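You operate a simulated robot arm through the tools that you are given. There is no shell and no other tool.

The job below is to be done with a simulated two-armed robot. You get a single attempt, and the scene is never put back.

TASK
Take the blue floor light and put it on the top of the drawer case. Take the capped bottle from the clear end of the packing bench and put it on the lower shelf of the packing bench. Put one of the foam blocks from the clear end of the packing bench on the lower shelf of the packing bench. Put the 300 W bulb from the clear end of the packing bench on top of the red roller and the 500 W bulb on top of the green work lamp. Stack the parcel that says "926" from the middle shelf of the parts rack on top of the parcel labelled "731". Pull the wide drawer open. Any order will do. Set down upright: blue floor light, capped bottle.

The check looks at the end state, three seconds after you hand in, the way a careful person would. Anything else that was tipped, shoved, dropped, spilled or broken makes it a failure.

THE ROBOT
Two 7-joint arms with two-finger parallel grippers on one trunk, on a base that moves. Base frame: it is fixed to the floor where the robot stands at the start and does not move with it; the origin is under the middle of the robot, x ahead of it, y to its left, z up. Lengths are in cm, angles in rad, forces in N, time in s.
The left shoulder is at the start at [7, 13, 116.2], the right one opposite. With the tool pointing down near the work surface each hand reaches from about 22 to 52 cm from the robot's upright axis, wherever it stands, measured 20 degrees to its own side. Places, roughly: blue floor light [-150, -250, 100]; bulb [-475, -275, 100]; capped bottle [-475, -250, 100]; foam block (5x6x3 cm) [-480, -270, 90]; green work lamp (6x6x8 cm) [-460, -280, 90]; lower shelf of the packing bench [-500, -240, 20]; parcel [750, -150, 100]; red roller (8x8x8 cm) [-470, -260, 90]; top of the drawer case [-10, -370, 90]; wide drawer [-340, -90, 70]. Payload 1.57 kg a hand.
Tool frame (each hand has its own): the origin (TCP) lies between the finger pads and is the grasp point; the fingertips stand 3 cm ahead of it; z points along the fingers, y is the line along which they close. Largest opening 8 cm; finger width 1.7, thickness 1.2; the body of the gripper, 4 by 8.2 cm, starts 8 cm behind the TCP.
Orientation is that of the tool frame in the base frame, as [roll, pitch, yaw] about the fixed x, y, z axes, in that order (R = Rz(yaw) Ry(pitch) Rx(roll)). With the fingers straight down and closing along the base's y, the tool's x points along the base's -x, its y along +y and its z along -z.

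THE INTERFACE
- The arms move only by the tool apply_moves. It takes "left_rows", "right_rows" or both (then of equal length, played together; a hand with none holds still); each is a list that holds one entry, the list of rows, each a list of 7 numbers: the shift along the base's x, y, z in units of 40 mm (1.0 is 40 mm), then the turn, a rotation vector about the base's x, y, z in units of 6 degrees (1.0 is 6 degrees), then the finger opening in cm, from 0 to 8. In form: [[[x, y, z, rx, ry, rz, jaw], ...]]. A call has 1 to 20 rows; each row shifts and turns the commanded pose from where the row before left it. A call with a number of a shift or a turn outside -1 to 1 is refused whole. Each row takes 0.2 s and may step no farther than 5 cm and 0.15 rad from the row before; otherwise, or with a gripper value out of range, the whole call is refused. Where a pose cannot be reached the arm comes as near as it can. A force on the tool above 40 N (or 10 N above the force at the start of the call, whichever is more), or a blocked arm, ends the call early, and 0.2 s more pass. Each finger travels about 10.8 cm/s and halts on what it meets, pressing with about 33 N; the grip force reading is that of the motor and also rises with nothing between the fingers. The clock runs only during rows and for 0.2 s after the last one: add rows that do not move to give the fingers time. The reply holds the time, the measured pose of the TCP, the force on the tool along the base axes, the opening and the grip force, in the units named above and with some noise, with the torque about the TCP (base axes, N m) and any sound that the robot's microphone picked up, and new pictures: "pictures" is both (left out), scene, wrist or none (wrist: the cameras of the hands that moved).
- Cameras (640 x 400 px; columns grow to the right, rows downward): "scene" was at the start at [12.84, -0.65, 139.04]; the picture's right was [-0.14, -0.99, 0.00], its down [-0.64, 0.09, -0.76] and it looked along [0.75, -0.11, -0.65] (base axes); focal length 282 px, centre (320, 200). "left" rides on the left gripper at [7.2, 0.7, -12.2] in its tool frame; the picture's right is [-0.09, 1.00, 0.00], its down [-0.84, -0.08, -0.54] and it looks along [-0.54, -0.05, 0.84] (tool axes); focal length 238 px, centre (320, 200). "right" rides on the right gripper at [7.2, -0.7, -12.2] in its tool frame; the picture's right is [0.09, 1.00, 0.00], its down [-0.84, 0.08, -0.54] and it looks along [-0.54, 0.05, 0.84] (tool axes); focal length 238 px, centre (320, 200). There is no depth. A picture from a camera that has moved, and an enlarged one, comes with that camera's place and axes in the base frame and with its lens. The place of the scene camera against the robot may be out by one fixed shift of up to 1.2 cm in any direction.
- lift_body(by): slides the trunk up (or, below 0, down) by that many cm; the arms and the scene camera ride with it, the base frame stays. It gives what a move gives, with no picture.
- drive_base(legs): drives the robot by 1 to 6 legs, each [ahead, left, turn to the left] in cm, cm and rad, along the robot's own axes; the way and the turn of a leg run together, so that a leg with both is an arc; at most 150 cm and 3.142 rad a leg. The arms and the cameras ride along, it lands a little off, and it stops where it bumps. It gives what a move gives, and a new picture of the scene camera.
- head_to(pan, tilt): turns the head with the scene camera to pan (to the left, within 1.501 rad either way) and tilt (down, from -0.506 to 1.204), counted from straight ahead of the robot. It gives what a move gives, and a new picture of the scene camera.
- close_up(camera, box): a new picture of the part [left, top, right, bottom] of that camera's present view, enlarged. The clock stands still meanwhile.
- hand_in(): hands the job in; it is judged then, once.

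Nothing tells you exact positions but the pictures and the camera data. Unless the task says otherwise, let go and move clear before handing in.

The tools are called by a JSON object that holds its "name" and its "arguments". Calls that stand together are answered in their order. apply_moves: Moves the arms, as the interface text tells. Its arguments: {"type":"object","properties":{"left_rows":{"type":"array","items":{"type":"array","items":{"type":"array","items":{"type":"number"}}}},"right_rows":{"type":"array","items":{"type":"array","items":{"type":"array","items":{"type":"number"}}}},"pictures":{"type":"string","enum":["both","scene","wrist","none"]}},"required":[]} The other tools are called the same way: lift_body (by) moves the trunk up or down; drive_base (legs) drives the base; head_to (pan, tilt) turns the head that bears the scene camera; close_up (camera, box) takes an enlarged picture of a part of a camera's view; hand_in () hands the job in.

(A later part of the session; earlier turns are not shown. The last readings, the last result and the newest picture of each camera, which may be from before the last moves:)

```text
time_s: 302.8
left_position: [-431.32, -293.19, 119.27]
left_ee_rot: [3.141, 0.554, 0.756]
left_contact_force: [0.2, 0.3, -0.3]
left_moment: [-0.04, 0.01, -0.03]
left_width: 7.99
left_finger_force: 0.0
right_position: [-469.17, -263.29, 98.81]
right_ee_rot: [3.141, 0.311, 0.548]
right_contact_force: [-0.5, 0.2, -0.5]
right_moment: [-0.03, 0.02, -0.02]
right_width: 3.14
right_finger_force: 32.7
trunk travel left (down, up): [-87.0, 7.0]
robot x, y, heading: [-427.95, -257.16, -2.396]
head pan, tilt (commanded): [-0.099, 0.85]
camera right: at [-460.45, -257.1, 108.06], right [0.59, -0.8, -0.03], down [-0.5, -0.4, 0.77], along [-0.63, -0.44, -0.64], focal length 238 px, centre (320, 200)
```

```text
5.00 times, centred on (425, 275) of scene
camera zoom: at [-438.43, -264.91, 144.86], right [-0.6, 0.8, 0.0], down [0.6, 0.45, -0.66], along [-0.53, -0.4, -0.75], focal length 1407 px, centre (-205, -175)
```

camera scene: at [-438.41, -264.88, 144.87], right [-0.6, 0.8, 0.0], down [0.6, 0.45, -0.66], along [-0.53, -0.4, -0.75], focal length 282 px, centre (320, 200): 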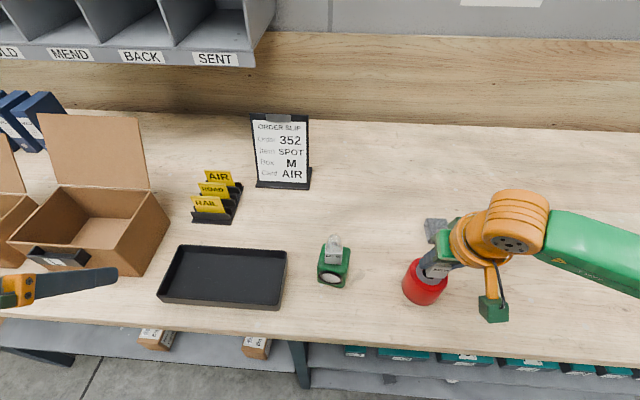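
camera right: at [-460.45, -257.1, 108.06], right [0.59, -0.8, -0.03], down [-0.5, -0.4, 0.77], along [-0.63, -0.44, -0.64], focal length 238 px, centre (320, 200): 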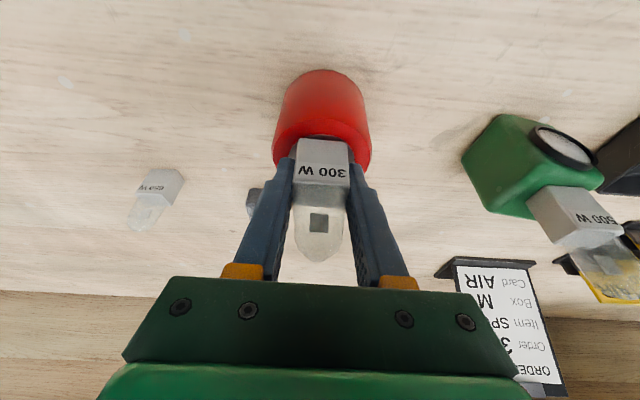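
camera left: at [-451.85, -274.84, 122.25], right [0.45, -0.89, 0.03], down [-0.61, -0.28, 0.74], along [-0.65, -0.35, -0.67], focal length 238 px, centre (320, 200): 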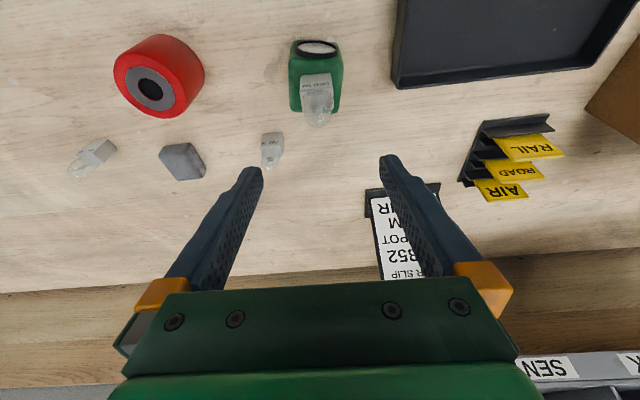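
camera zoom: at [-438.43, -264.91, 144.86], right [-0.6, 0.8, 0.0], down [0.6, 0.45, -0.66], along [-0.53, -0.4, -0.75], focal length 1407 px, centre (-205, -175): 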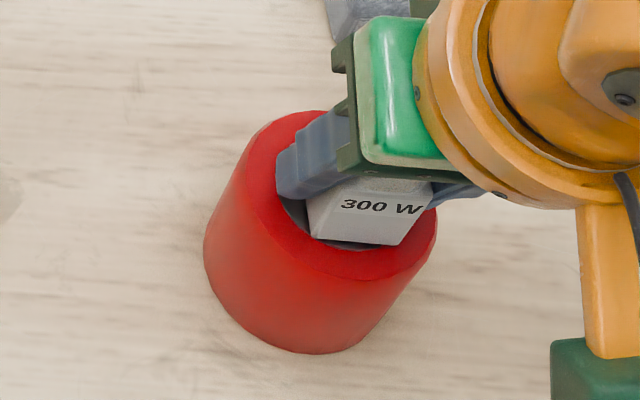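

The roller top is actually ~94.95, so the bulb is 0.7 cm short of centre. I raise slightly, shift forward 0.7 cm, and lower again.

{"name": "apply_moves", "arguments": {"right_rows": [[[0, 0, 0.12, 0, 0, 0, 2.5], [-0.15, -0.09, 0, 0, 0, 0, 2.5], [0, 0, -0.08, 0, 0, 0, 2.5], [0, 0, -0.06, 0, 0, 0, 2.5], [0, 0, 0, 0, 0, 0, 2.5]]], "pictures": "wrist"}}

```text
time_s: 304.0
left_position: [-431.36, -293.17, 119.31]
left_ee_rot: [3.141, 0.554, 0.755]
left_contact_force: [0.2, 0.2, 0.2]
left_moment: [-0.01, -0.01, -0.04]
left_width: 8.01
left_finger_force: 0.0
right_position: [-469.79, -263.74, 98.67]
right_ee_rot: [-3.141, 0.311, 0.547]
right_contact_force: [-0.8, 1.1, -0.7]
right_moment: [0.02, -0.01, 0.0]
right_width: 3.11
right_finger_force: 33.2
trunk travel left (down, up): [-87.0, 7.0]
robot x, y, heading: [-428.01, -257.25, -2.395]
head pan, tilt (commanded): [-0.099, 0.85]
camera right: at [-461.01, -257.46, 108.0], right [0.59, -0.8, -0.03], down [-0.5, -0.4, 0.77], along [-0.63, -0.44, -0.64], focal length 238 px, centre (320, 200)
```

right: 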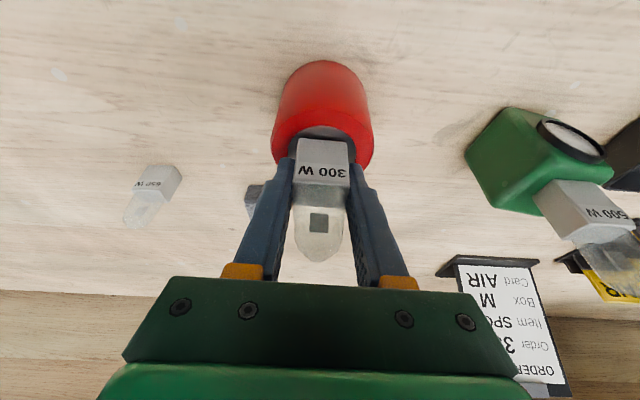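

{"name": "apply_moves", "arguments": {"right_rows": [[[0, 0, -0.04, 0, 0, 0, 2.5], [0, 0, -0.04, 0, 0, 0, 2.5], [0, 0, -0.03, 0, 0, 0, 2.5], [0, 0, 0, 0, 0, 0, 2.5]]], "pictures": "none"}}

```text
time_s: 305.0
left_position: [-431.17, -293.08, 119.42]
left_ee_rot: [-3.14, 0.556, 0.755]
left_contact_force: [0.7, -0.5, 0.0]
left_moment: [0.01, 0.02, 0.02]
left_width: 7.99
left_finger_force: 0.1
right_position: [-469.72, -263.6, 98.38]
right_ee_rot: [3.141, 0.316, 0.546]
right_contact_force: [-5.1, 0.6, 20.5]
right_moment: [0.03, 0.13, 0.01]
right_width: 3.16
right_finger_force: 32.9
trunk travel left (down, up): [-87.0, 7.0]
robot x, y, heading: [-428.07, -256.93, -2.4]
head pan, tilt (commanded): [-0.099, 0.85]
```

Contact at TCP 98.4. Relieve and release.

{"name": "apply_moves", "arguments": {"right_rows": [[[0, 0, 0.05, 0, 0, 0, 2.5], [0, 0, 0, 0, 0, 0, 2.5]]], "pictures": "none"}}

```text
time_s: 305.6
left_position: [-431.17, -293.11, 119.34]
left_ee_rot: [3.141, 0.556, 0.753]
left_contact_force: [0.4, 0.0, 0.1]
left_moment: [0.02, 0.0, 0.0]
left_width: 8.0
left_finger_force: 0.0
right_position: [-469.62, -263.65, 98.39]
right_ee_rot: [3.141, 0.309, 0.548]
right_contact_force: [-2.5, -0.7, 8.4]
right_moment: [-0.07, 0.04, 0.01]
right_width: 3.13
right_finger_force: 33.4
trunk travel left (down, up): [-87.0, 7.0]
robot x, y, heading: [-427.84, -257.09, -2.396]
head pan, tilt (commanded): [-0.099, 0.85]
```

{"name": "apply_moves", "arguments": {"right_rows": [[[0, 0, 0.03, 0, 0, 0, 2.5], [0, 0, 0, 0, 0, 0, 3.3], [0, 0, 0, 0, 0, 0, 4], [0, 0, 0, 0, 0, 0, 5.5], [0, 0, 0, 0, 0, 0, 5.5]]], "pictures": "both"}}

```text
time_s: 306.8
left_position: [-431.23, -293.16, 119.29]
left_ee_rot: [3.141, 0.554, 0.757]
left_contact_force: [0.1, -0.4, -0.5]
left_moment: [0.0, 0.02, 0.0]
left_width: 8.02
left_finger_force: 0.1
right_position: [-469.76, -263.77, 98.47]
right_ee_rot: [3.142, 0.312, 0.548]
right_contact_force: [0.1, 0.6, 0.4]
right_moment: [0.0, -0.02, 0.02]
right_width: 5.5
right_finger_force: 0.0
trunk travel left (down, up): [-87.0, 7.0]
robot x, y, heading: [-427.76, -257.26, -2.399]
head pan, tilt (commanded): [-0.099, 0.85]
camera scene: at [-438.41, -264.9, 144.86], right [-0.6, 0.8, 0.0], down [0.6, 0.45, -0.66], along [-0.53, -0.4, -0.75], focal length 282 px, centre (320, 200)
camera right: at [-461.03, -257.47, 107.87], right [0.59, -0.8, -0.03], down [-0.5, -0.4, 0.77], along [-0.63, -0.44, -0.64], focal length 238 px, centre (320, 200)
```

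scene: 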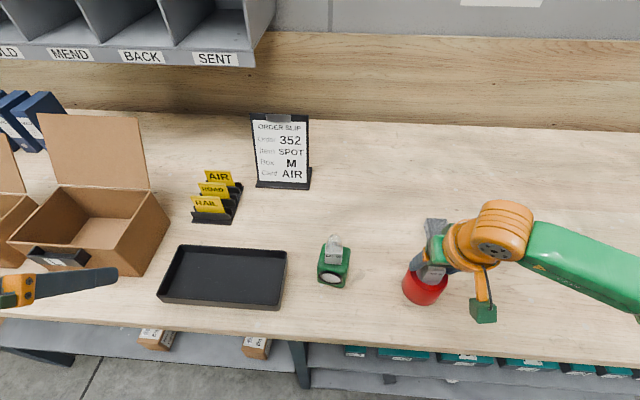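
right: 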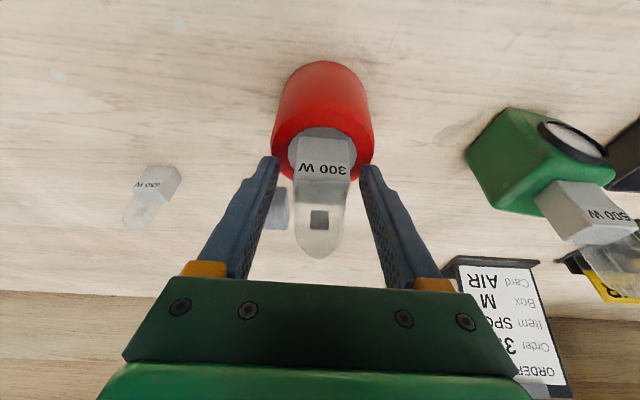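

The 300 W bulb stands on the roller. I raise the hand straight up and look.

{"name": "apply_moves", "arguments": {"right_rows": [[[0, 0, 0.4, 0, 0, 0, 7], [0, 0, 0.8, 0, 0, 0, 8], [0, 0, 0.8, 0, 0, 0, 8], [0, 0, 0.8, 0, 0, 0, 8], [0, 0, 0.6, 0, 0, 0, 8], [0, 0, 0, 0, 0, 0, 8]]], "pictures": "both"}}

{"name": "close_up", "arguments": {"camera": "scene", "box": [300, 205, 500, 315]}}

```text
time_s: 308.2
left_position: [-431.39, -293.04, 119.34]
left_ee_rot: [3.141, 0.555, 0.754]
left_contact_force: [0.1, 0.3, -0.2]
left_moment: [0.01, 0.0, 0.04]
left_width: 8.01
left_finger_force: 0.0
right_position: [-469.8, -263.85, 112.23]
right_ee_rot: [3.14, 0.311, 0.548]
right_contact_force: [-0.2, 0.0, -0.5]
right_moment: [0.01, 0.01, -0.01]
right_width: 8.02
right_finger_force: 0.1
trunk travel left (down, up): [-87.0, 7.0]
robot x, y, heading: [-427.62, -257.12, -2.394]
head pan, tilt (commanded): [-0.099, 0.85]
camera scene: at [-438.43, -264.9, 144.86], right [-0.6, 0.8, 0.0], down [0.6, 0.45, -0.66], along [-0.53, -0.4, -0.75], focal length 282 px, centre (320, 200)
camera right: at [-461.04, -257.46, 121.52], right [0.59, -0.8, -0.03], down [-0.5, -0.4, 0.77], along [-0.63, -0.44, -0.63], focal length 238 px, centre (320, 200)
```

scene: 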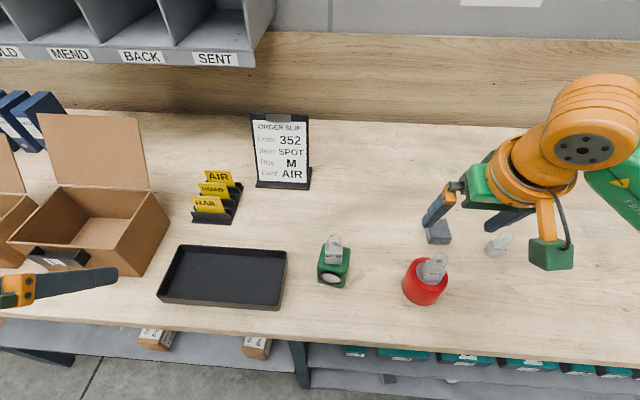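
right: 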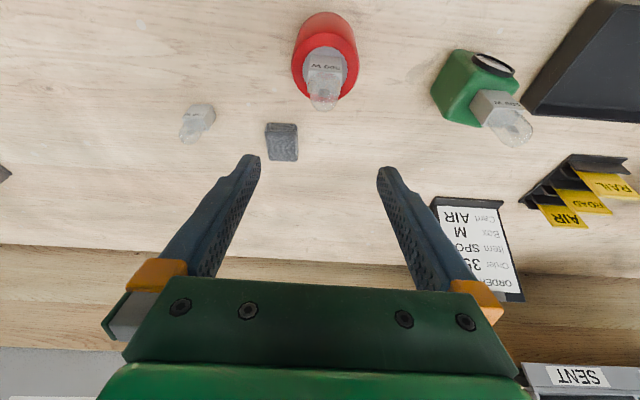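

```text
3.20 times, centred on (400, 260) of scene
camera zoom: at [-438.43, -264.9, 144.86], right [-0.6, 0.8, 0.0], down [0.6, 0.45, -0.66], along [-0.53, -0.4, -0.75], focal length 901 px, centre (64, 8)
```

zoom: 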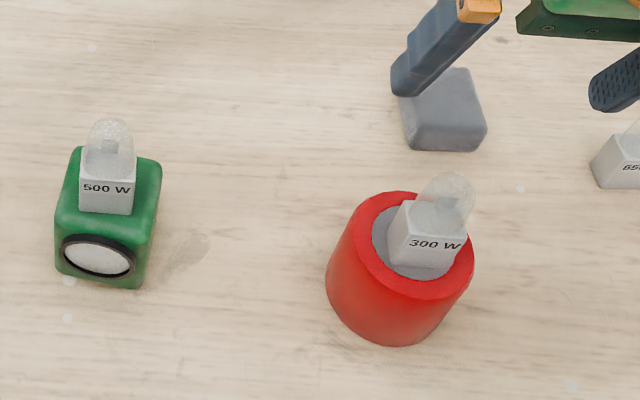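

Both bulbs are in place. I back off from the bench and look toward the white drawer bench.

{"name": "drive_base", "arguments": {"legs": [[-32, 0, 0]]}}

{"name": "head_to", "arguments": {"pan": -1.4, "tilt": 0.5}}

```text
time_s: 310.3
left_position: [-407.94, -271.64, 119.23]
left_ee_rot: [3.141, 0.554, 0.756]
left_contact_force: [-0.6, -1.0, -0.4]
left_moment: [0.01, 0.0, 0.0]
left_width: 8.03
left_finger_force: 0.0
right_position: [-446.43, -242.23, 112.1]
right_ee_rot: [3.141, 0.308, 0.552]
right_contact_force: [-0.5, -0.3, 0.7]
right_moment: [0.03, -0.02, 0.0]
right_width: 7.99
right_finger_force: 0.0
trunk travel left (down, up): [-87.0, 7.0]
robot x, y, heading: [-404.64, -235.66, -2.397]
head pan, tilt (commanded): [-0.099, 0.85]
camera scene: at [-415.19, -243.46, 144.84], right [-0.6, 0.8, 0.0], down [0.6, 0.45, -0.66], along [-0.53, -0.4, -0.75], focal length 282 px, centre (320, 200)
```

scene: 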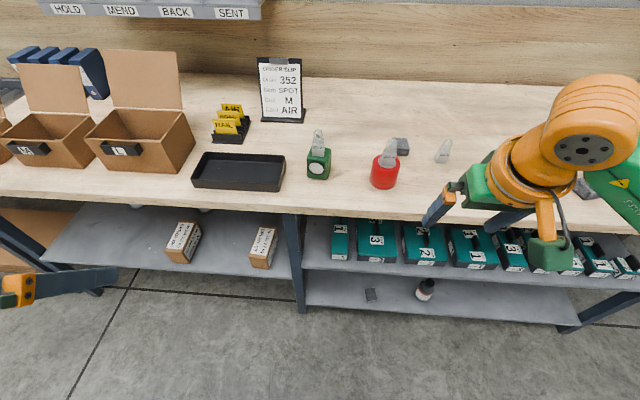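

```text
time_s: 311.8
left_position: [-407.88, -271.47, 119.24]
left_ee_rot: [-3.141, 0.556, 0.756]
left_contact_force: [0.8, -0.6, 0.2]
left_moment: [0.01, -0.02, 0.05]
left_width: 7.99
left_finger_force: 0.0
right_position: [-446.37, -242.04, 112.17]
right_ee_rot: [3.141, 0.31, 0.551]
right_contact_force: [-0.3, 0.6, 0.1]
right_moment: [0.0, 0.01, 0.0]
right_width: 8.0
right_finger_force: 0.0
trunk travel left (down, up): [-87.0, 7.0]
robot x, y, heading: [-404.19, -235.88, -2.395]
head pan, tilt (commanded): [-1.4, 0.499]
camera scene: at [-415.97, -233.02, 147.86], right [0.61, 0.8, 0.0], down [0.38, -0.29, -0.88], along [-0.7, 0.53, -0.48], focal length 282 px, centre (320, 200)
```

scene: 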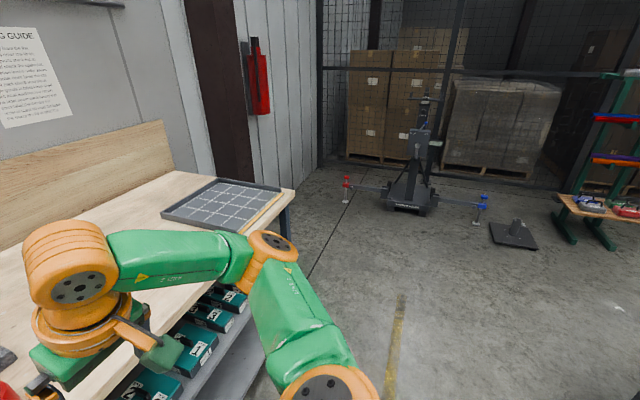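

{"name": "drive_base", "arguments": {"legs": [[0, 0, 3.05]]}}

{"name": "head_to", "arguments": {"pan": 0.5, "tilt": 0.45}}

```text
time_s: 319.3
left_position: [-398.47, -200.24, 119.27]
left_ee_rot: [3.14, 0.556, -2.461]
left_contact_force: [-0.4, 0.1, -0.6]
left_moment: [-0.02, 0.03, -0.03]
left_width: 8.0
left_finger_force: 0.2
right_position: [-362.22, -232.56, 112.11]
right_ee_rot: [-3.141, 0.311, -2.667]
right_contact_force: [0.5, -0.2, 0.2]
right_moment: [0.01, 0.02, -0.01]
right_width: 8.02
right_finger_force: 0.1
trunk travel left (down, up): [-87.0, 7.0]
robot x, y, heading: [-404.52, -235.67, 0.671]
head pan, tilt (commanded): [-1.4, 0.499]
camera scene: at [-394.35, -238.09, 147.86], right [-0.67, -0.75, 0.0], down [-0.36, 0.32, -0.88], along [0.65, -0.59, -0.48], focal length 282 px, centre (320, 200)
```

scene: 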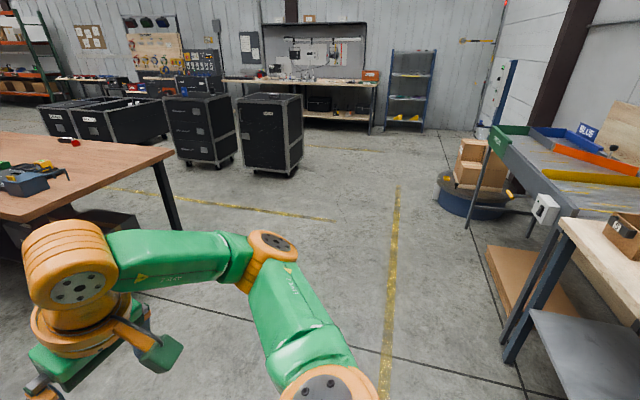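

```text
time_s: 321.2
left_position: [-398.4, -200.25, 119.26]
left_ee_rot: [3.14, 0.555, -2.462]
left_contact_force: [-0.2, 0.4, 0.2]
left_moment: [0.01, 0.02, -0.02]
left_width: 8.0
left_finger_force: 0.0
right_position: [-362.21, -232.54, 112.17]
right_ee_rot: [-3.141, 0.311, -2.667]
right_contact_force: [-0.5, 0.3, -0.4]
right_moment: [-0.04, 0.01, -0.04]
right_width: 7.99
right_finger_force: 0.0
trunk travel left (down, up): [-87.0, 7.0]
robot x, y, heading: [-404.74, -235.59, 0.671]
head pan, tilt (commanded): [0.499, 0.45]
camera scene: at [-397.54, -223.56, 148.31], right [0.92, -0.39, 0.0], down [-0.17, -0.4, -0.9], along [0.35, 0.83, -0.44], focal length 282 px, centre (320, 200)
```

scene: 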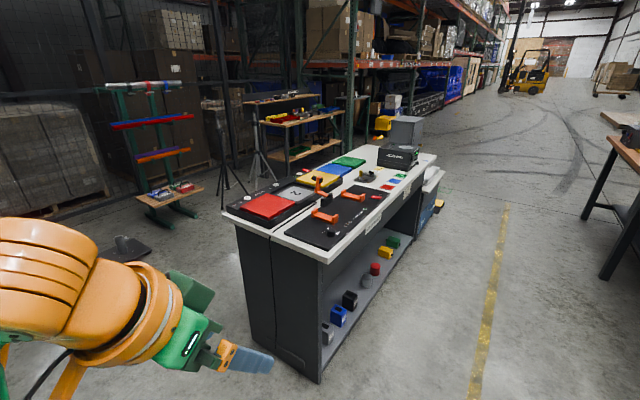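

I see the white drawer bench ahead-left, its long side with labelled drawers facing the aisle. I zoom in.

{"name": "close_up", "arguments": {"camera": "scene", "box": [300, 140, 460, 240]}}

{"name": "close_up", "arguments": {"camera": "scene", "box": [310, 170, 460, 380]}}

```text
4.00 times, centred on (380, 190) of scene
camera zoom: at [-397.54, -223.56, 148.31], right [0.92, -0.39, 0.0], down [-0.17, -0.4, -0.9], along [0.35, 0.83, -0.44], focal length 1126 px, centre (80, 240)
```

zoom: 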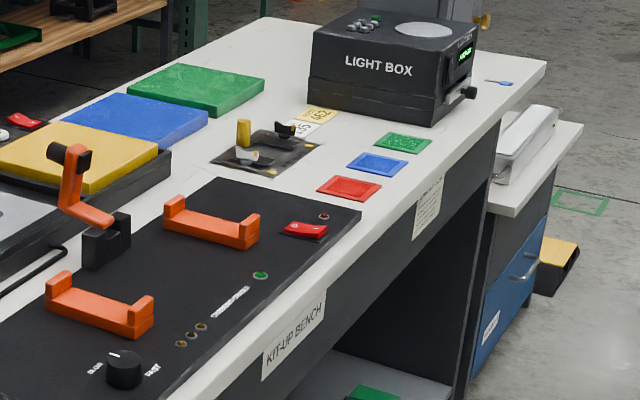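

```text
1.90 times, centred on (385, 275) of scene
camera zoom: at [-397.54, -223.56, 148.31], right [0.92, -0.39, 0.0], down [-0.17, -0.4, -0.9], along [0.35, 0.83, -0.44], focal length 536 px, centre (196, 57)
```

zoom: 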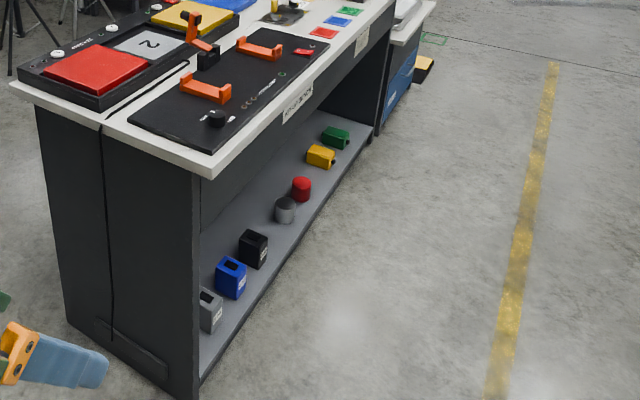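

The bench front has no drawer; "wide drawer" at [-340,-90,70] must be on the bench's far side (it has a second half behind a seam). I drive round its near end to look at that side.

{"name": "drive_base", "arguments": {"legs": [[0, 0, 1.254], [100, 0, 0]]}}

{"name": "head_to", "arguments": {"pan": -0.9, "tilt": 0.45}}

{"name": "head_to", "arguments": {"pan": -0.2, "tilt": 0.45}}

```text
time_s: 329.5
left_position: [-471.02, -125.51, 119.25]
left_ee_rot: [-3.141, 0.556, -1.208]
left_contact_force: [-1.5, 0.0, 0.4]
left_moment: [0.04, 0.01, 0.01]
left_width: 8.0
left_finger_force: 0.0
right_position: [-429.15, -101.16, 112.26]
right_ee_rot: [-3.141, 0.312, -1.412]
right_contact_force: [0.0, 0.1, -0.2]
right_moment: [-0.02, -0.02, 0.01]
right_width: 7.99
right_finger_force: 0.1
trunk travel left (down, up): [-87.0, 7.0]
robot x, y, heading: [-439.0, -142.04, 1.93]
head pan, tilt (commanded): [0.499, 0.45]
camera scene: at [-448.4, -131.08, 148.32], right [0.66, 0.75, 0.0], down [0.33, -0.28, -0.9], along [-0.68, 0.59, -0.43], focal length 282 px, centre (320, 200)
```

scene: 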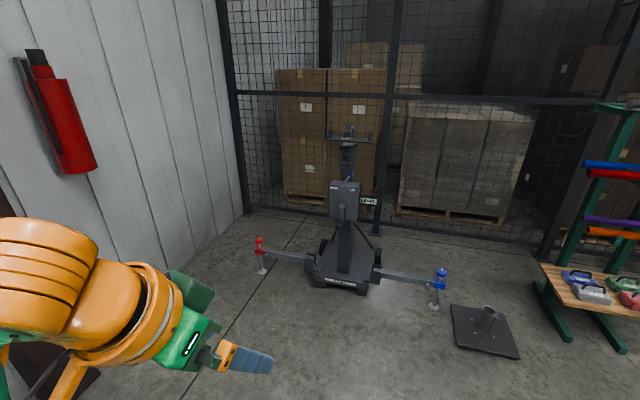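

```text
time_s: 331.0
left_position: [-470.97, -125.54, 119.35]
left_ee_rot: [-3.141, 0.556, -1.206]
left_contact_force: [0.4, -0.4, 0.5]
left_moment: [0.0, -0.03, 0.04]
left_width: 8.01
left_finger_force: 0.1
right_position: [-429.2, -101.12, 112.11]
right_ee_rot: [3.14, 0.311, -1.412]
right_contact_force: [-0.1, 0.2, -0.4]
right_moment: [0.01, -0.01, 0.01]
right_width: 7.98
right_finger_force: 0.0
trunk travel left (down, up): [-87.0, 7.0]
robot x, y, heading: [-438.97, -142.57, 1.926]
head pan, tilt (commanded): [-0.901, 0.45]
camera scene: at [-436.76, -129.14, 148.31], right [0.86, -0.52, 0.0], down [-0.23, -0.37, -0.9], along [0.47, 0.77, -0.44], focal length 282 px, centre (320, 200)
```

scene: 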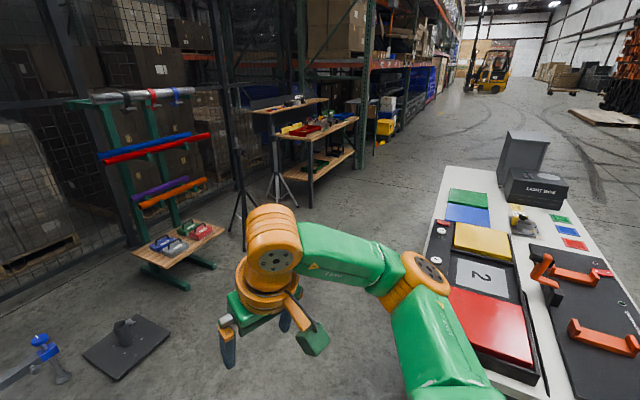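

```text
time_s: 332.1
left_position: [-471.07, -125.41, 119.3]
left_ee_rot: [3.142, 0.556, -1.206]
left_contact_force: [0.1, -0.9, 0.5]
left_moment: [-0.03, -0.02, 0.01]
left_width: 7.97
left_finger_force: 0.1
right_position: [-429.1, -101.2, 112.06]
right_ee_rot: [3.141, 0.31, -1.413]
right_contact_force: [0.5, -0.8, -0.8]
right_moment: [0.01, 0.0, 0.01]
right_width: 8.02
right_finger_force: 0.1
trunk travel left (down, up): [-87.0, 7.0]
robot x, y, heading: [-439.45, -142.33, 1.926]
head pan, tilt (commanded): [-0.201, 0.45]
camera scene: at [-442.91, -127.94, 148.31], right [0.99, 0.15, 0.0], down [0.07, -0.43, -0.9], along [-0.14, 0.89, -0.44], focal length 282 px, centre (320, 200)
```

scene: 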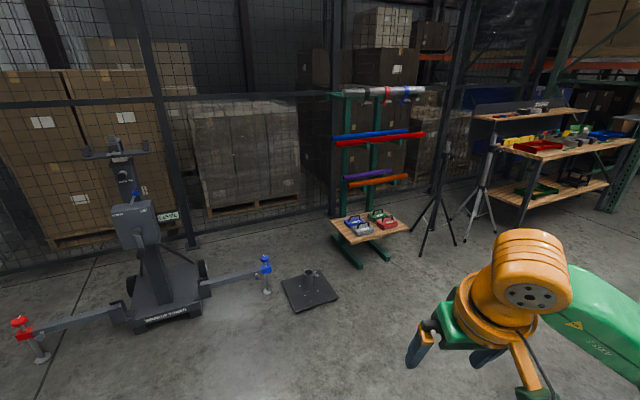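

The far side of the bench has ample room. I drive round and face it.

{"name": "drive_base", "arguments": {"legs": [[0, 0, -0.466], [82, 0, 0], [0, 0, -0.842], [57, 0, 0], [0, 0, -1.639]]}}

{"name": "head_to", "arguments": {"pan": 0, "tilt": 0.6}}

```text
time_s: 346.8
left_position: [-348.99, -38.2, 119.24]
left_ee_rot: [3.141, 0.556, 2.137]
left_contact_force: [0.2, 1.0, 0.7]
left_moment: [-0.02, 0.01, 0.01]
left_width: 7.99
left_finger_force: 0.1
right_position: [-385.13, -70.28, 112.1]
right_ee_rot: [3.141, 0.312, 1.929]
right_contact_force: [0.2, 0.1, 0.2]
right_moment: [0.02, 0.03, 0.02]
right_width: 7.99
right_finger_force: 0.0
trunk travel left (down, up): [-87.0, 7.0]
robot x, y, heading: [-383.68, -28.53, -1.017]
head pan, tilt (commanded): [-0.201, 0.45]
camera scene: at [-378.23, -40.34, 148.31], right [-0.94, -0.35, 0.0], down [-0.15, 0.41, -0.9], along [0.31, -0.84, -0.44], focal length 282 px, centre (320, 200)
```

scene: 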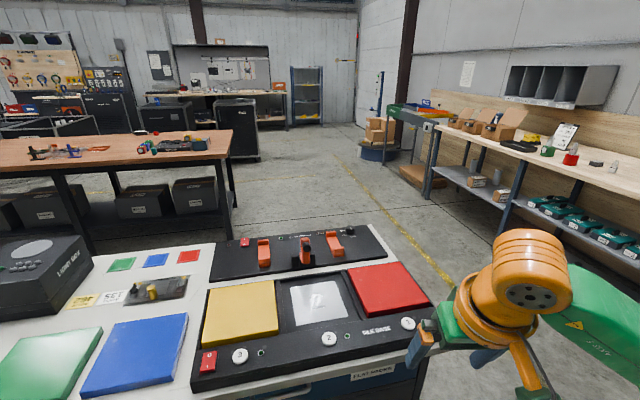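

```text
time_s: 347.6
left_position: [-349.07, -38.07, 119.23]
left_ee_rot: [-3.141, 0.555, 2.133]
left_contact_force: [-0.7, 0.4, -0.2]
left_moment: [0.0, -0.01, -0.01]
left_width: 8.02
left_finger_force: 0.0
right_position: [-385.26, -70.28, 112.12]
right_ee_rot: [-3.141, 0.309, 1.929]
right_contact_force: [-0.3, -0.7, 0.2]
right_moment: [0.01, -0.02, 0.01]
right_width: 7.97
right_finger_force: 0.0
trunk travel left (down, up): [-87.0, 7.0]
robot x, y, heading: [-383.27, -27.92, -1.017]
head pan, tilt (commanded): [0.0, 0.6]
camera scene: at [-376.78, -39.24, 146.96], right [-0.85, -0.53, 0.0], down [-0.3, 0.48, -0.83], along [0.43, -0.7, -0.56], focal length 282 px, centre (320, 200)
```

scene: 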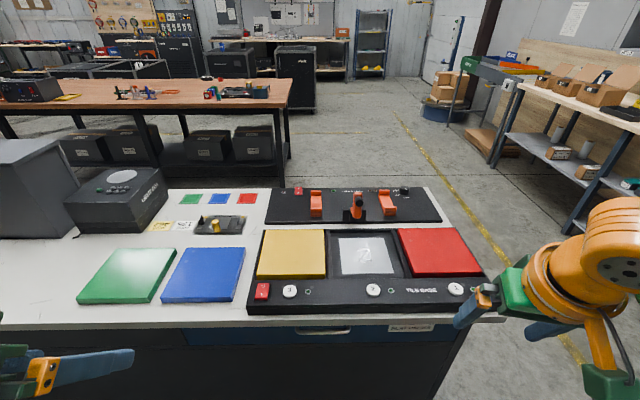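

There it is: a wide blue drawer with a bar handle just under the top. I zoom in.

{"name": "head_to", "arguments": {"pan": 0, "tilt": 0.9}}

{"name": "close_up", "arguments": {"camera": "scene", "box": [160, 180, 480, 380]}}

```text
time_s: 348.4
left_position: [-349.0, -38.12, 119.3]
left_ee_rot: [3.141, 0.554, 2.136]
left_contact_force: [-0.4, 0.1, -0.7]
left_moment: [0.04, -0.03, 0.02]
left_width: 8.01
left_finger_force: 0.1
right_position: [-385.25, -70.31, 112.12]
right_ee_rot: [-3.14, 0.31, 1.928]
right_contact_force: [-0.6, -0.8, -0.5]
right_moment: [0.01, 0.02, 0.02]
right_width: 8.02
right_finger_force: 0.1
trunk travel left (down, up): [-87.0, 7.0]
robot x, y, heading: [-383.78, -28.1, -1.016]
head pan, tilt (commanded): [0.0, 0.901]
camera scene: at [-377.47, -38.15, 144.48], right [-0.85, -0.53, 0.0], down [-0.41, 0.67, -0.62], along [0.33, -0.53, -0.78], focal length 282 px, centre (320, 200)
```

scene: 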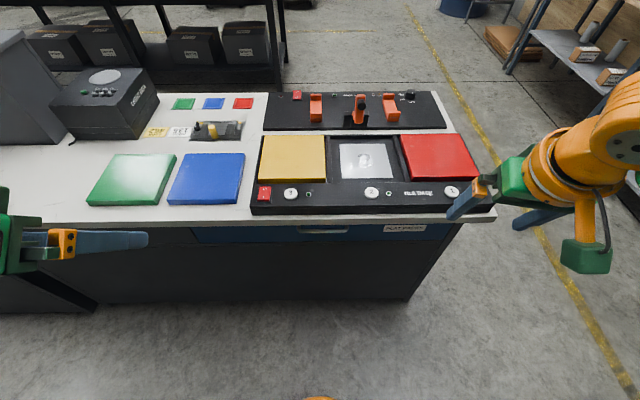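

```text
2.00 times, centred on (320, 280) of scene
camera zoom: at [-377.47, -38.15, 144.48], right [-0.85, -0.53, 0.0], down [-0.41, 0.67, -0.62], along [0.33, -0.53, -0.78], focal length 563 px, centre (320, 40)
```

zoom: 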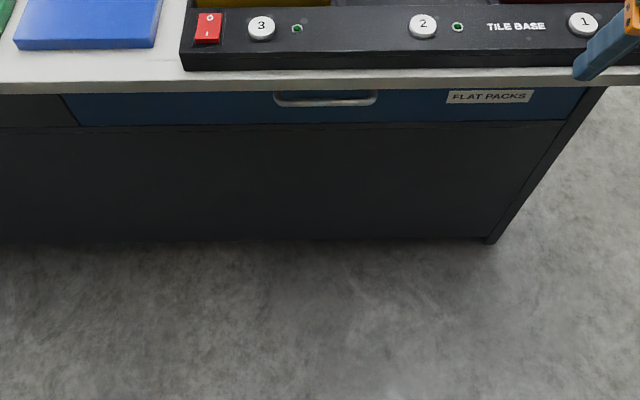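

The drawer ("FLAT PACKS") sits under a ~6 cm top overhang. I lower the trunk to view it straight on.

{"name": "lift_body", "arguments": {"by": -40}}

{"name": "head_to", "arguments": {"pan": 0, "tilt": 0.6}}

{"name": "close_up", "arguments": {"camera": "scene", "box": [160, 130, 480, 330]}}

```text
time_s: 352.2
left_position: [-348.95, -38.08, 79.27]
left_ee_rot: [-3.141, 0.556, 2.135]
left_contact_force: [-0.1, -1.3, 1.0]
left_moment: [-0.02, -0.02, -0.02]
left_width: 8.01
left_finger_force: 0.1
right_position: [-385.34, -70.23, 72.07]
right_ee_rot: [3.141, 0.31, 1.929]
right_contact_force: [0.1, -1.0, 0.3]
right_moment: [0.01, -0.03, 0.04]
right_width: 7.99
right_finger_force: 0.1
trunk travel left (down, up): [-47.0, 47.0]
robot x, y, heading: [-383.55, -27.69, -1.017]
head pan, tilt (commanded): [0.0, 0.901]
```

```text
time_s: 353.0
left_position: [-348.94, -38.04, 79.32]
left_ee_rot: [3.141, 0.555, 2.133]
left_contact_force: [0.5, -0.4, -0.3]
left_moment: [0.03, 0.0, -0.02]
left_width: 8.0
left_finger_force: 0.0
right_position: [-385.22, -70.3, 72.1]
right_ee_rot: [-3.142, 0.311, 1.927]
right_contact_force: [0.2, 0.5, 0.1]
right_moment: [-0.01, -0.03, 0.01]
right_width: 8.0
right_finger_force: 0.1
trunk travel left (down, up): [-47.0, 47.0]
robot x, y, heading: [-383.42, -28.18, -1.017]
head pan, tilt (commanded): [0.0, 0.6]
camera scene: at [-376.79, -39.24, 106.95], right [-0.85, -0.53, 0.0], down [-0.3, 0.48, -0.82], along [0.43, -0.7, -0.57], focal length 282 px, centre (320, 200)
```

scene: 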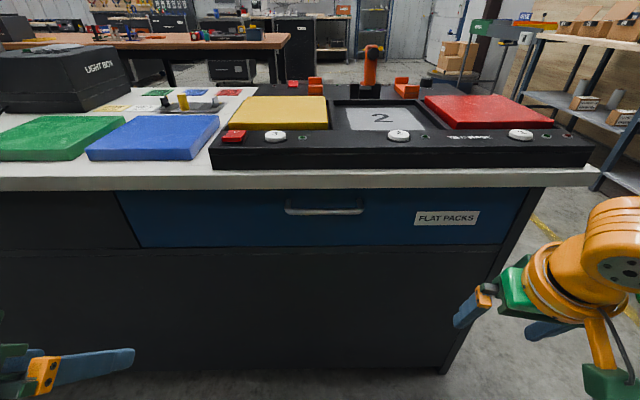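

```text
2.00 times, centred on (320, 230) of scene
camera zoom: at [-376.79, -39.24, 106.95], right [-0.85, -0.53, 0.0], down [-0.3, 0.48, -0.82], along [0.43, -0.7, -0.57], focal length 563 px, centre (320, 140)
```

zoom: 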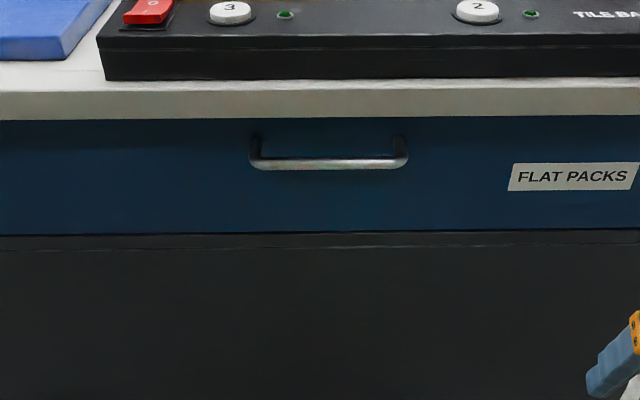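

The handle bar is at about 54.7 cm ahead, z≈75.2, drawer front ~2.5 cm behind it. I back up 15 cm, shift left 15 cm, and turn the right hand horizontal with its fingers closing vertically.

{"name": "drive_base", "arguments": {"legs": [[-16, 0, 0], [0, 15, 0]]}}

{"name": "apply_moves", "arguments": {"right_rows": [[[0, 0, 0, 0, 0, 0.94, 8], [0, 0, 0, 0, 0, 0.94, 8], [0.24, -0.39, 0.06, -0.85, -0.526, 0, 8], [0.24, -0.39, 0.06, -0.85, -0.526, 0, 8], [0.24, -0.39, 0.06, -0.85, -0.526, 0, 8], [0.24, -0.39, 0.06, -0.85, -0.526, 0, 8], [0.24, -0.39, 0.06, -0.85, -0.526, 0, 8], [0.24, -0.39, 0.06, -0.85, -0.526, 0, 8], [0.24, -0.39, 0.06, -0.85, -0.526, 0, 8], [0.24, -0.39, 0.06, -0.85, -0.526, 0, 8], [0.24, -0.39, 0.06, -0.85, -0.526, 0, 8], [0.24, -0.39, 0.06, -0.85, -0.526, 0, 8], [0.24, -0.39, 0.06, -0.85, -0.526, 0, 8], [0.24, -0.39, 0.06, -0.85, -0.526, 0, 8], [0, 0, 0, 0, 0, 0, 8]]], "pictures": "both"}}

```text
time_s: 355.4
left_position: [-344.78, -16.89, 79.25]
left_ee_rot: [-3.141, 0.556, 2.135]
left_contact_force: [0.5, -1.0, -0.2]
left_moment: [0.01, -0.01, 0.02]
left_width: 7.98
left_finger_force: 0.1
right_position: [-381.02, -48.95, 72.12]
right_ee_rot: [-3.141, 0.311, 1.929]
right_contact_force: [-0.5, -0.2, 0.1]
right_moment: [0.0, 0.0, 0.01]
right_width: 8.01
right_finger_force: 0.1
trunk travel left (down, up): [-47.0, 47.0]
robot x, y, heading: [-379.54, -6.57, -1.016]
head pan, tilt (commanded): [0.0, 0.6]
camera scene: at [-372.5, -17.89, 106.95], right [-0.85, -0.53, 0.0], down [-0.3, 0.48, -0.83], along [0.43, -0.7, -0.56], focal length 282 px, centre (320, 200)
```

scene: 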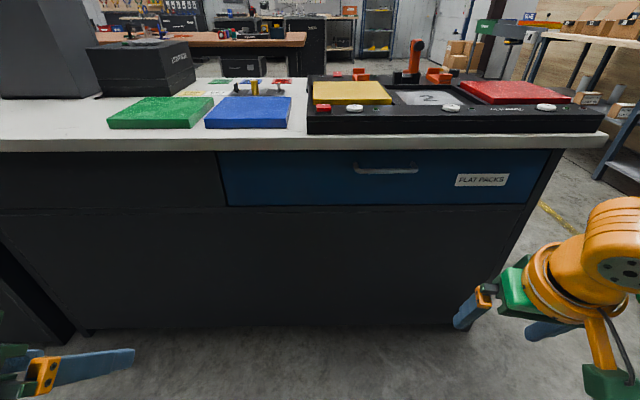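

```text
time_s: 358.6
left_position: [-344.7, -16.67, 79.31]
left_ee_rot: [-3.141, 0.556, 2.134]
left_contact_force: [0.6, -0.4, 0.9]
left_moment: [0.03, -0.01, -0.01]
left_width: 7.99
left_finger_force: 0.0
right_position: [-371.98, -63.81, 74.42]
right_ee_rot: [-3.141, 1.305, 2.123]
right_contact_force: [0.3, 0.0, 0.4]
right_moment: [0.02, -0.01, -0.02]
right_width: 8.01
right_finger_force: 0.0
right hand out of reach, approached as far as the arm can: row 12, 13, 14
trunk travel left (down, up): [-47.0, 47.0]
robot x, y, heading: [-379.13, -6.49, -1.015]
head pan, tilt (commanded): [0.0, 0.6]
camera scene: at [-372.53, -17.9, 106.95], right [-0.85, -0.53, 0.0], down [-0.3, 0.48, -0.83], along [0.43, -0.7, -0.56], focal length 282 px, centre (320, 200)
camera right: at [-379.61, -52.42, 70.63], right [0.83, 0.54, -0.09], down [-0.09, 0.3, 0.95], along [0.54, -0.78, 0.3], focal length 238 px, centre (320, 200)
```

scene: 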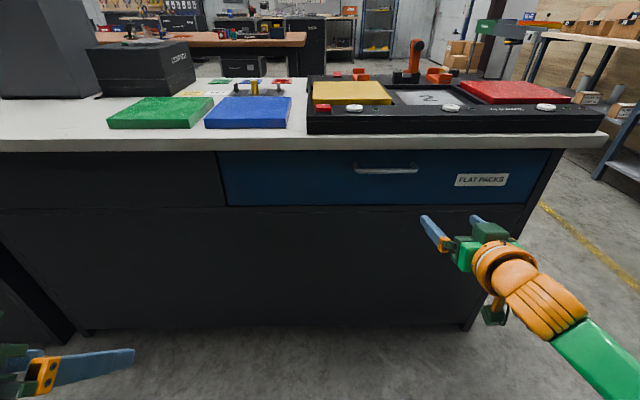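
right: 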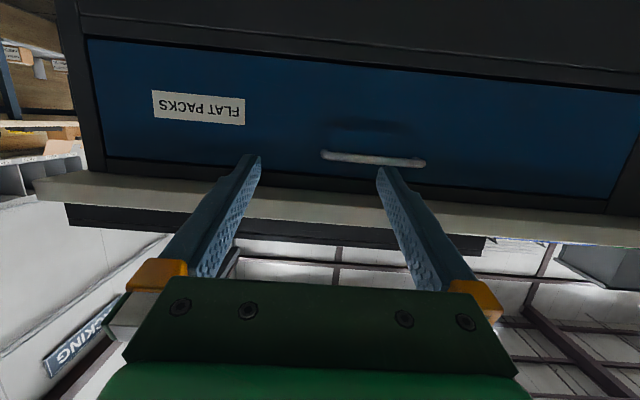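

The hand is at 75° tilt, fine for the pull. Now I roll it 90° about its own axis so the fingers close vertically.

{"name": "apply_moves", "arguments": {"right_rows": [[[0, 0, 0, 0.506, -0.8216, -0.2627, 8], [0, 0, 0, 0.506, -0.8216, -0.2627, 8], [0, 0, 0, 0.506, -0.8216, -0.2627, 8], [0, 0, 0, 0.506, -0.8216, -0.2627, 8], [0, 0, 0, 0.506, -0.8216, -0.2627, 8], [0, 0, 0, 0.506, -0.8216, -0.2627, 8], [0, 0, 0, 0.506, -0.8216, -0.2627, 8], [0, 0, 0, 0.506, -0.8216, -0.2627, 8]]], "pictures": "scene"}}

```text
time_s: 360.4
left_position: [-344.76, -16.82, 79.32]
left_ee_rot: [3.141, 0.555, 2.134]
left_contact_force: [-0.2, -0.2, -0.2]
left_moment: [-0.02, 0.03, 0.0]
left_width: 8.01
left_finger_force: 0.1
right_position: [-371.86, -63.83, 74.3]
right_ee_rot: [1.92, 0.699, 0.784]
right_contact_force: [-0.4, 0.5, -0.7]
right_moment: [-0.01, 0.05, -0.01]
right_width: 8.0
right_finger_force: 0.0
trunk travel left (down, up): [-47.0, 47.0]
robot x, y, heading: [-379.3, -6.73, -1.019]
head pan, tilt (commanded): [0.0, 0.6]
camera scene: at [-372.53, -17.91, 106.95], right [-0.85, -0.53, 0.0], down [-0.3, 0.48, -0.82], along [0.43, -0.7, -0.57], focal length 282 px, centre (320, 200)
```

scene: 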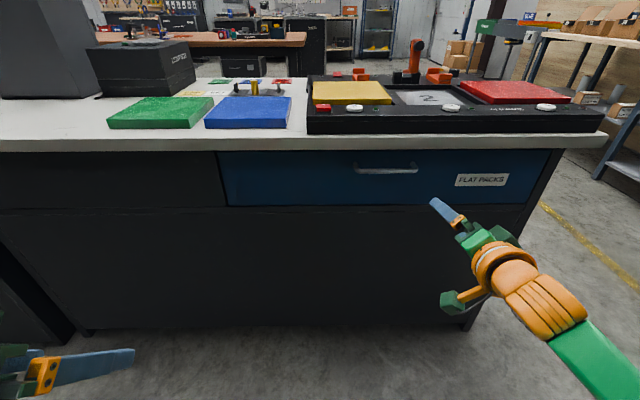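

{"name": "apply_moves", "arguments": {"right_rows": [[[0, 0, 0, 0.506, -0.8216, -0.2627, 8], [0, 0, 0, 0.506, -0.8216, -0.2627, 8], [0, 0, 0, 0.506, -0.8216, -0.2627, 8], [0, 0, 0, 0.506, -0.8216, -0.2627, 8], [0, 0, 0, 0.506, -0.8216, -0.2627, 8], [0, 0, 0, 0.506, -0.8216, -0.2627, 8], [0, 0, 0, 0.506, -0.8216, -0.2627, 8], [0, 0, 0, 0, 0, 0, 8]]], "pictures": "both"}}

```text
time_s: 362.2
left_position: [-344.78, -16.76, 79.23]
left_ee_rot: [3.141, 0.556, 2.134]
left_contact_force: [-0.3, 0.7, -0.4]
left_moment: [-0.02, -0.02, 0.02]
left_width: 8.01
left_finger_force: 0.1
right_position: [-371.88, -63.82, 74.41]
right_ee_rot: [1.835, -0.003, 0.55]
right_contact_force: [0.1, 0.5, 0.2]
right_moment: [0.01, -0.01, -0.01]
right_width: 7.99
right_finger_force: 0.1
trunk travel left (down, up): [-47.0, 47.0]
robot x, y, heading: [-379.09, -6.61, -1.015]
head pan, tilt (commanded): [0.0, 0.6]
camera scene: at [-372.53, -17.91, 106.95], right [-0.85, -0.53, 0.0], down [-0.3, 0.48, -0.83], along [0.43, -0.7, -0.57], focal length 282 px, centre (320, 200)
camera right: at [-371.98, -49.73, 76.88], right [0.21, -0.17, 0.96], down [-0.98, -0.01, 0.21], along [-0.03, -0.98, -0.17], focal length 238 px, centre (320, 200)
```

scene: 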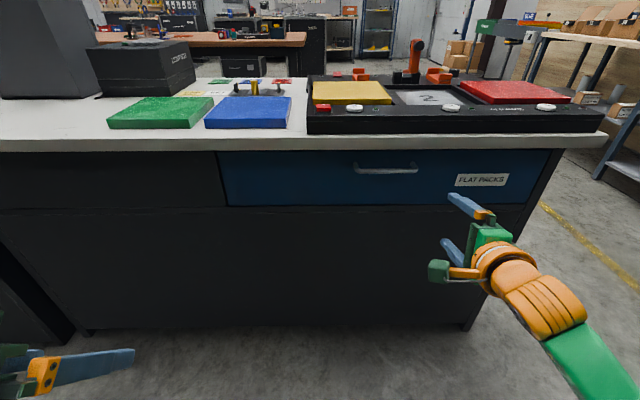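
right: 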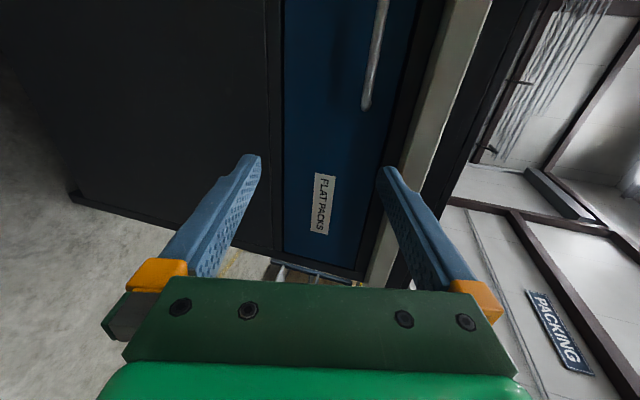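

The fingers now close vertically. The handle centre is ~16.6 cm further ahead and to the left; I shift the hand to the handle's line at z≈75.4 with a 5 cm opening.

{"name": "apply_moves", "arguments": {"right_rows": [[[0.45, 0.28, 0.08, 0, 0, 0, 6], [0.45, 0.28, 0.08, 0, 0, 0, 5], [0.45, 0.28, 0.08, 0, 0, 0, 5], [0, 0, 0, 0, 0, 0, 5]]], "pictures": "none"}}

{"name": "drive_base", "arguments": {"legs": [[10, 0, 0]]}}

{"name": "close_up", "arguments": {"camera": "right", "box": [0, 0, 640, 400]}}

```text
time_s: 363.2
left_position: [-344.74, -16.77, 79.29]
left_ee_rot: [3.141, 0.557, 2.134]
left_contact_force: [0.1, -0.4, -0.2]
left_moment: [-0.02, 0.01, 0.02]
left_width: 8.01
left_finger_force: 0.0
right_position: [-371.88, -63.75, 74.45]
right_ee_rot: [1.837, 0.001, 0.55]
right_contact_force: [-0.3, 0.6, 0.3]
right_moment: [0.0, -0.02, -0.04]
right_width: 5.01
right_finger_force: 0.1
right hand out of reach, approached as far as the arm can: row 1, 2, 3
trunk travel left (down, up): [-47.0, 47.0]
robot x, y, heading: [-379.44, -6.95, -1.018]
head pan, tilt (commanded): [0.0, 0.6]
```

```text
time_s: 364.3
left_position: [-339.34, -25.32, 79.25]
left_ee_rot: [-3.141, 0.555, 2.132]
left_contact_force: [0.2, -0.4, -0.6]
left_moment: [-0.02, -0.04, 0.01]
left_width: 8.02
left_finger_force: 0.0
right_position: [-366.63, -72.26, 74.42]
right_ee_rot: [1.837, 0.001, 0.551]
right_contact_force: [-0.6, 0.8, -0.4]
right_moment: [0.0, 0.0, 0.01]
right_width: 4.99
right_finger_force: 0.2
trunk travel left (down, up): [-47.0, 47.0]
robot x, y, heading: [-373.7, -15.29, -1.015]
head pan, tilt (commanded): [0.0, 0.6]
camera scene: at [-367.24, -26.43, 106.95], right [-0.85, -0.53, 0.0], down [-0.3, 0.48, -0.82], along [0.43, -0.7, -0.57], focal length 282 px, centre (320, 200)
```

scene: 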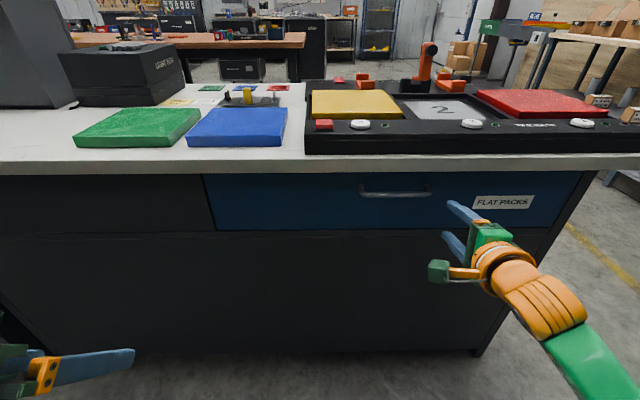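

```text
1.00 times, centred on (320, 200) of right (not enlarged: the box is as wide or as high as the picture)
camera zoom: at [-366.7, -58.25, 76.85], right [0.21, -0.17, 0.96], down [-0.98, -0.01, 0.22], along [-0.03, -0.98, -0.17], focal length 238 px, centre (320, 200)
```

zoom: 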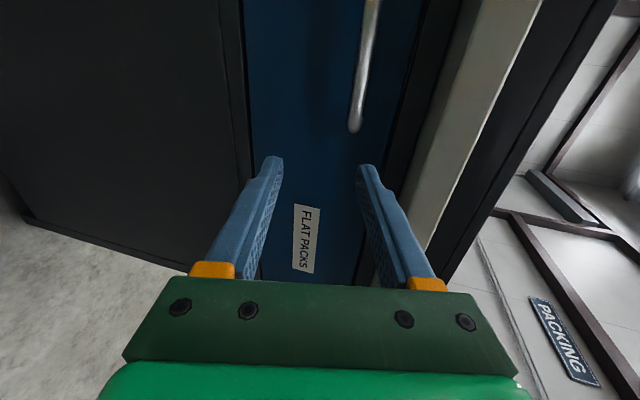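

The arm can't shift sideways here, so I move the base 7 cm left and raise the trunk 1 cm instead.

{"name": "lift_body", "arguments": {"by": 1}}

{"name": "drive_base", "arguments": {"legs": [[0, 7, 0]]}}

{"name": "close_up", "arguments": {"camera": "right", "box": [0, 0, 640, 400]}}

```text
time_s: 364.9
left_position: [-339.41, -25.32, 80.4]
left_ee_rot: [-3.141, 0.555, 2.135]
left_contact_force: [-0.1, 0.8, 0.3]
left_moment: [-0.03, 0.01, -0.01]
left_width: 8.01
left_finger_force: 0.0
right_position: [-366.67, -72.23, 75.28]
right_ee_rot: [1.837, -0.001, 0.552]
right_contact_force: [0.0, -0.3, 0.6]
right_moment: [-0.02, 0.01, 0.01]
right_width: 4.99
right_finger_force: 0.0
trunk travel left (down, up): [-48.0, 46.0]
robot x, y, heading: [-373.69, -15.1, -1.015]
head pan, tilt (commanded): [0.0, 0.6]
```

```text
time_s: 365.9
left_position: [-333.44, -21.67, 80.31]
left_ee_rot: [-3.14, 0.555, 2.131]
left_contact_force: [-0.8, 0.4, 0.2]
left_moment: [-0.02, 0.03, 0.0]
left_width: 8.0
left_finger_force: 0.1
right_position: [-360.57, -68.54, 75.47]
right_ee_rot: [1.835, 0.0, 0.55]
right_contact_force: [0.1, -0.2, 0.6]
right_moment: [-0.01, -0.01, -0.01]
right_width: 5.0
right_finger_force: 0.0
trunk travel left (down, up): [-48.0, 46.0]
robot x, y, heading: [-368.13, -11.32, -1.021]
head pan, tilt (commanded): [0.0, 0.6]
camera scene: at [-361.24, -22.67, 107.95], right [-0.85, -0.53, 0.0], down [-0.3, 0.48, -0.82], along [0.43, -0.7, -0.57], focal length 282 px, centre (320, 200)
```

scene: 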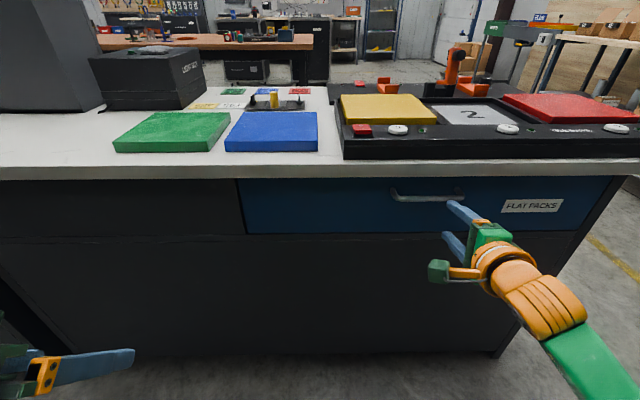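

```text
1.00 times, centred on (320, 200) of right (not enlarged: the box is as wide or as high as the picture)
camera zoom: at [-360.72, -54.51, 77.88], right [0.21, -0.17, 0.96], down [-0.98, -0.01, 0.22], along [-0.03, -0.98, -0.17], focal length 238 px, centre (320, 200)
```

zoom: 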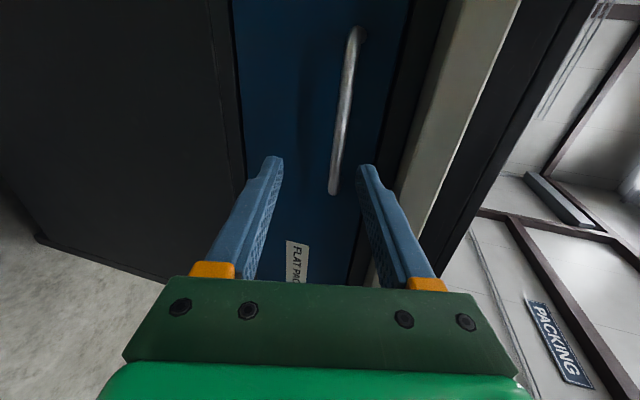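

The bar is straight ahead between the fingers' level. I drive forward 6.3 cm so the fingers straddle the handle.

{"name": "drive_base", "arguments": {"legs": [[6.3, 0, 0]]}}

{"name": "close_up", "arguments": {"camera": "right", "box": [0, 0, 640, 400]}}

```text
time_s: 366.9
left_position: [-330.19, -26.96, 80.28]
left_ee_rot: [-3.14, 0.555, 2.132]
left_contact_force: [-0.1, -0.5, 0.1]
left_moment: [0.02, 0.03, 0.01]
left_width: 7.99
left_finger_force: 0.0
right_position: [-357.42, -74.04, 75.4]
right_ee_rot: [1.836, 0.0, 0.551]
right_contact_force: [0.7, -0.7, -0.2]
right_moment: [0.01, -0.01, 0.0]
right_width: 5.01
right_finger_force: 0.0
trunk travel left (down, up): [-48.0, 46.0]
robot x, y, heading: [-364.59, -16.83, -1.02]
head pan, tilt (commanded): [0.0, 0.6]
camera scene: at [-357.96, -28.06, 107.95], right [-0.85, -0.53, 0.0], down [-0.3, 0.48, -0.82], along [0.43, -0.7, -0.57], focal length 282 px, centre (320, 200)
```

scene: 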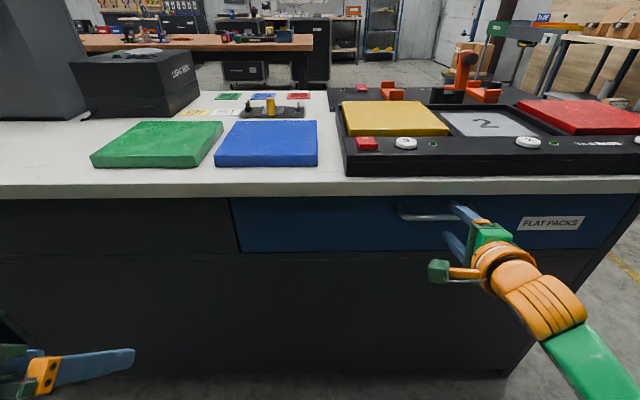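

```text
1.00 times, centred on (320, 200) of right (not enlarged: the box is as wide or as high as the picture)
camera zoom: at [-357.44, -59.87, 77.85], right [0.21, -0.17, 0.96], down [-0.98, -0.01, 0.22], along [-0.03, -0.98, -0.17], focal length 238 px, centre (320, 200)
```

zoom: 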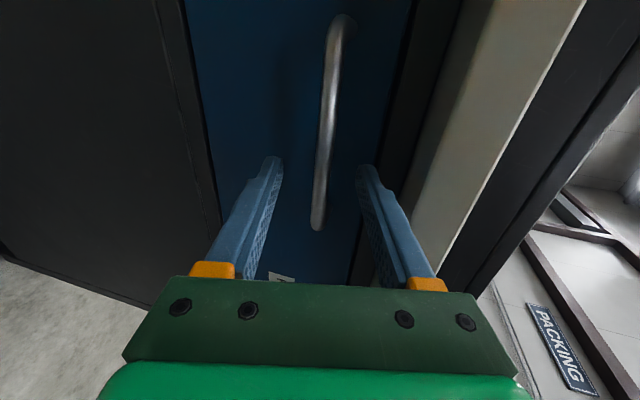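

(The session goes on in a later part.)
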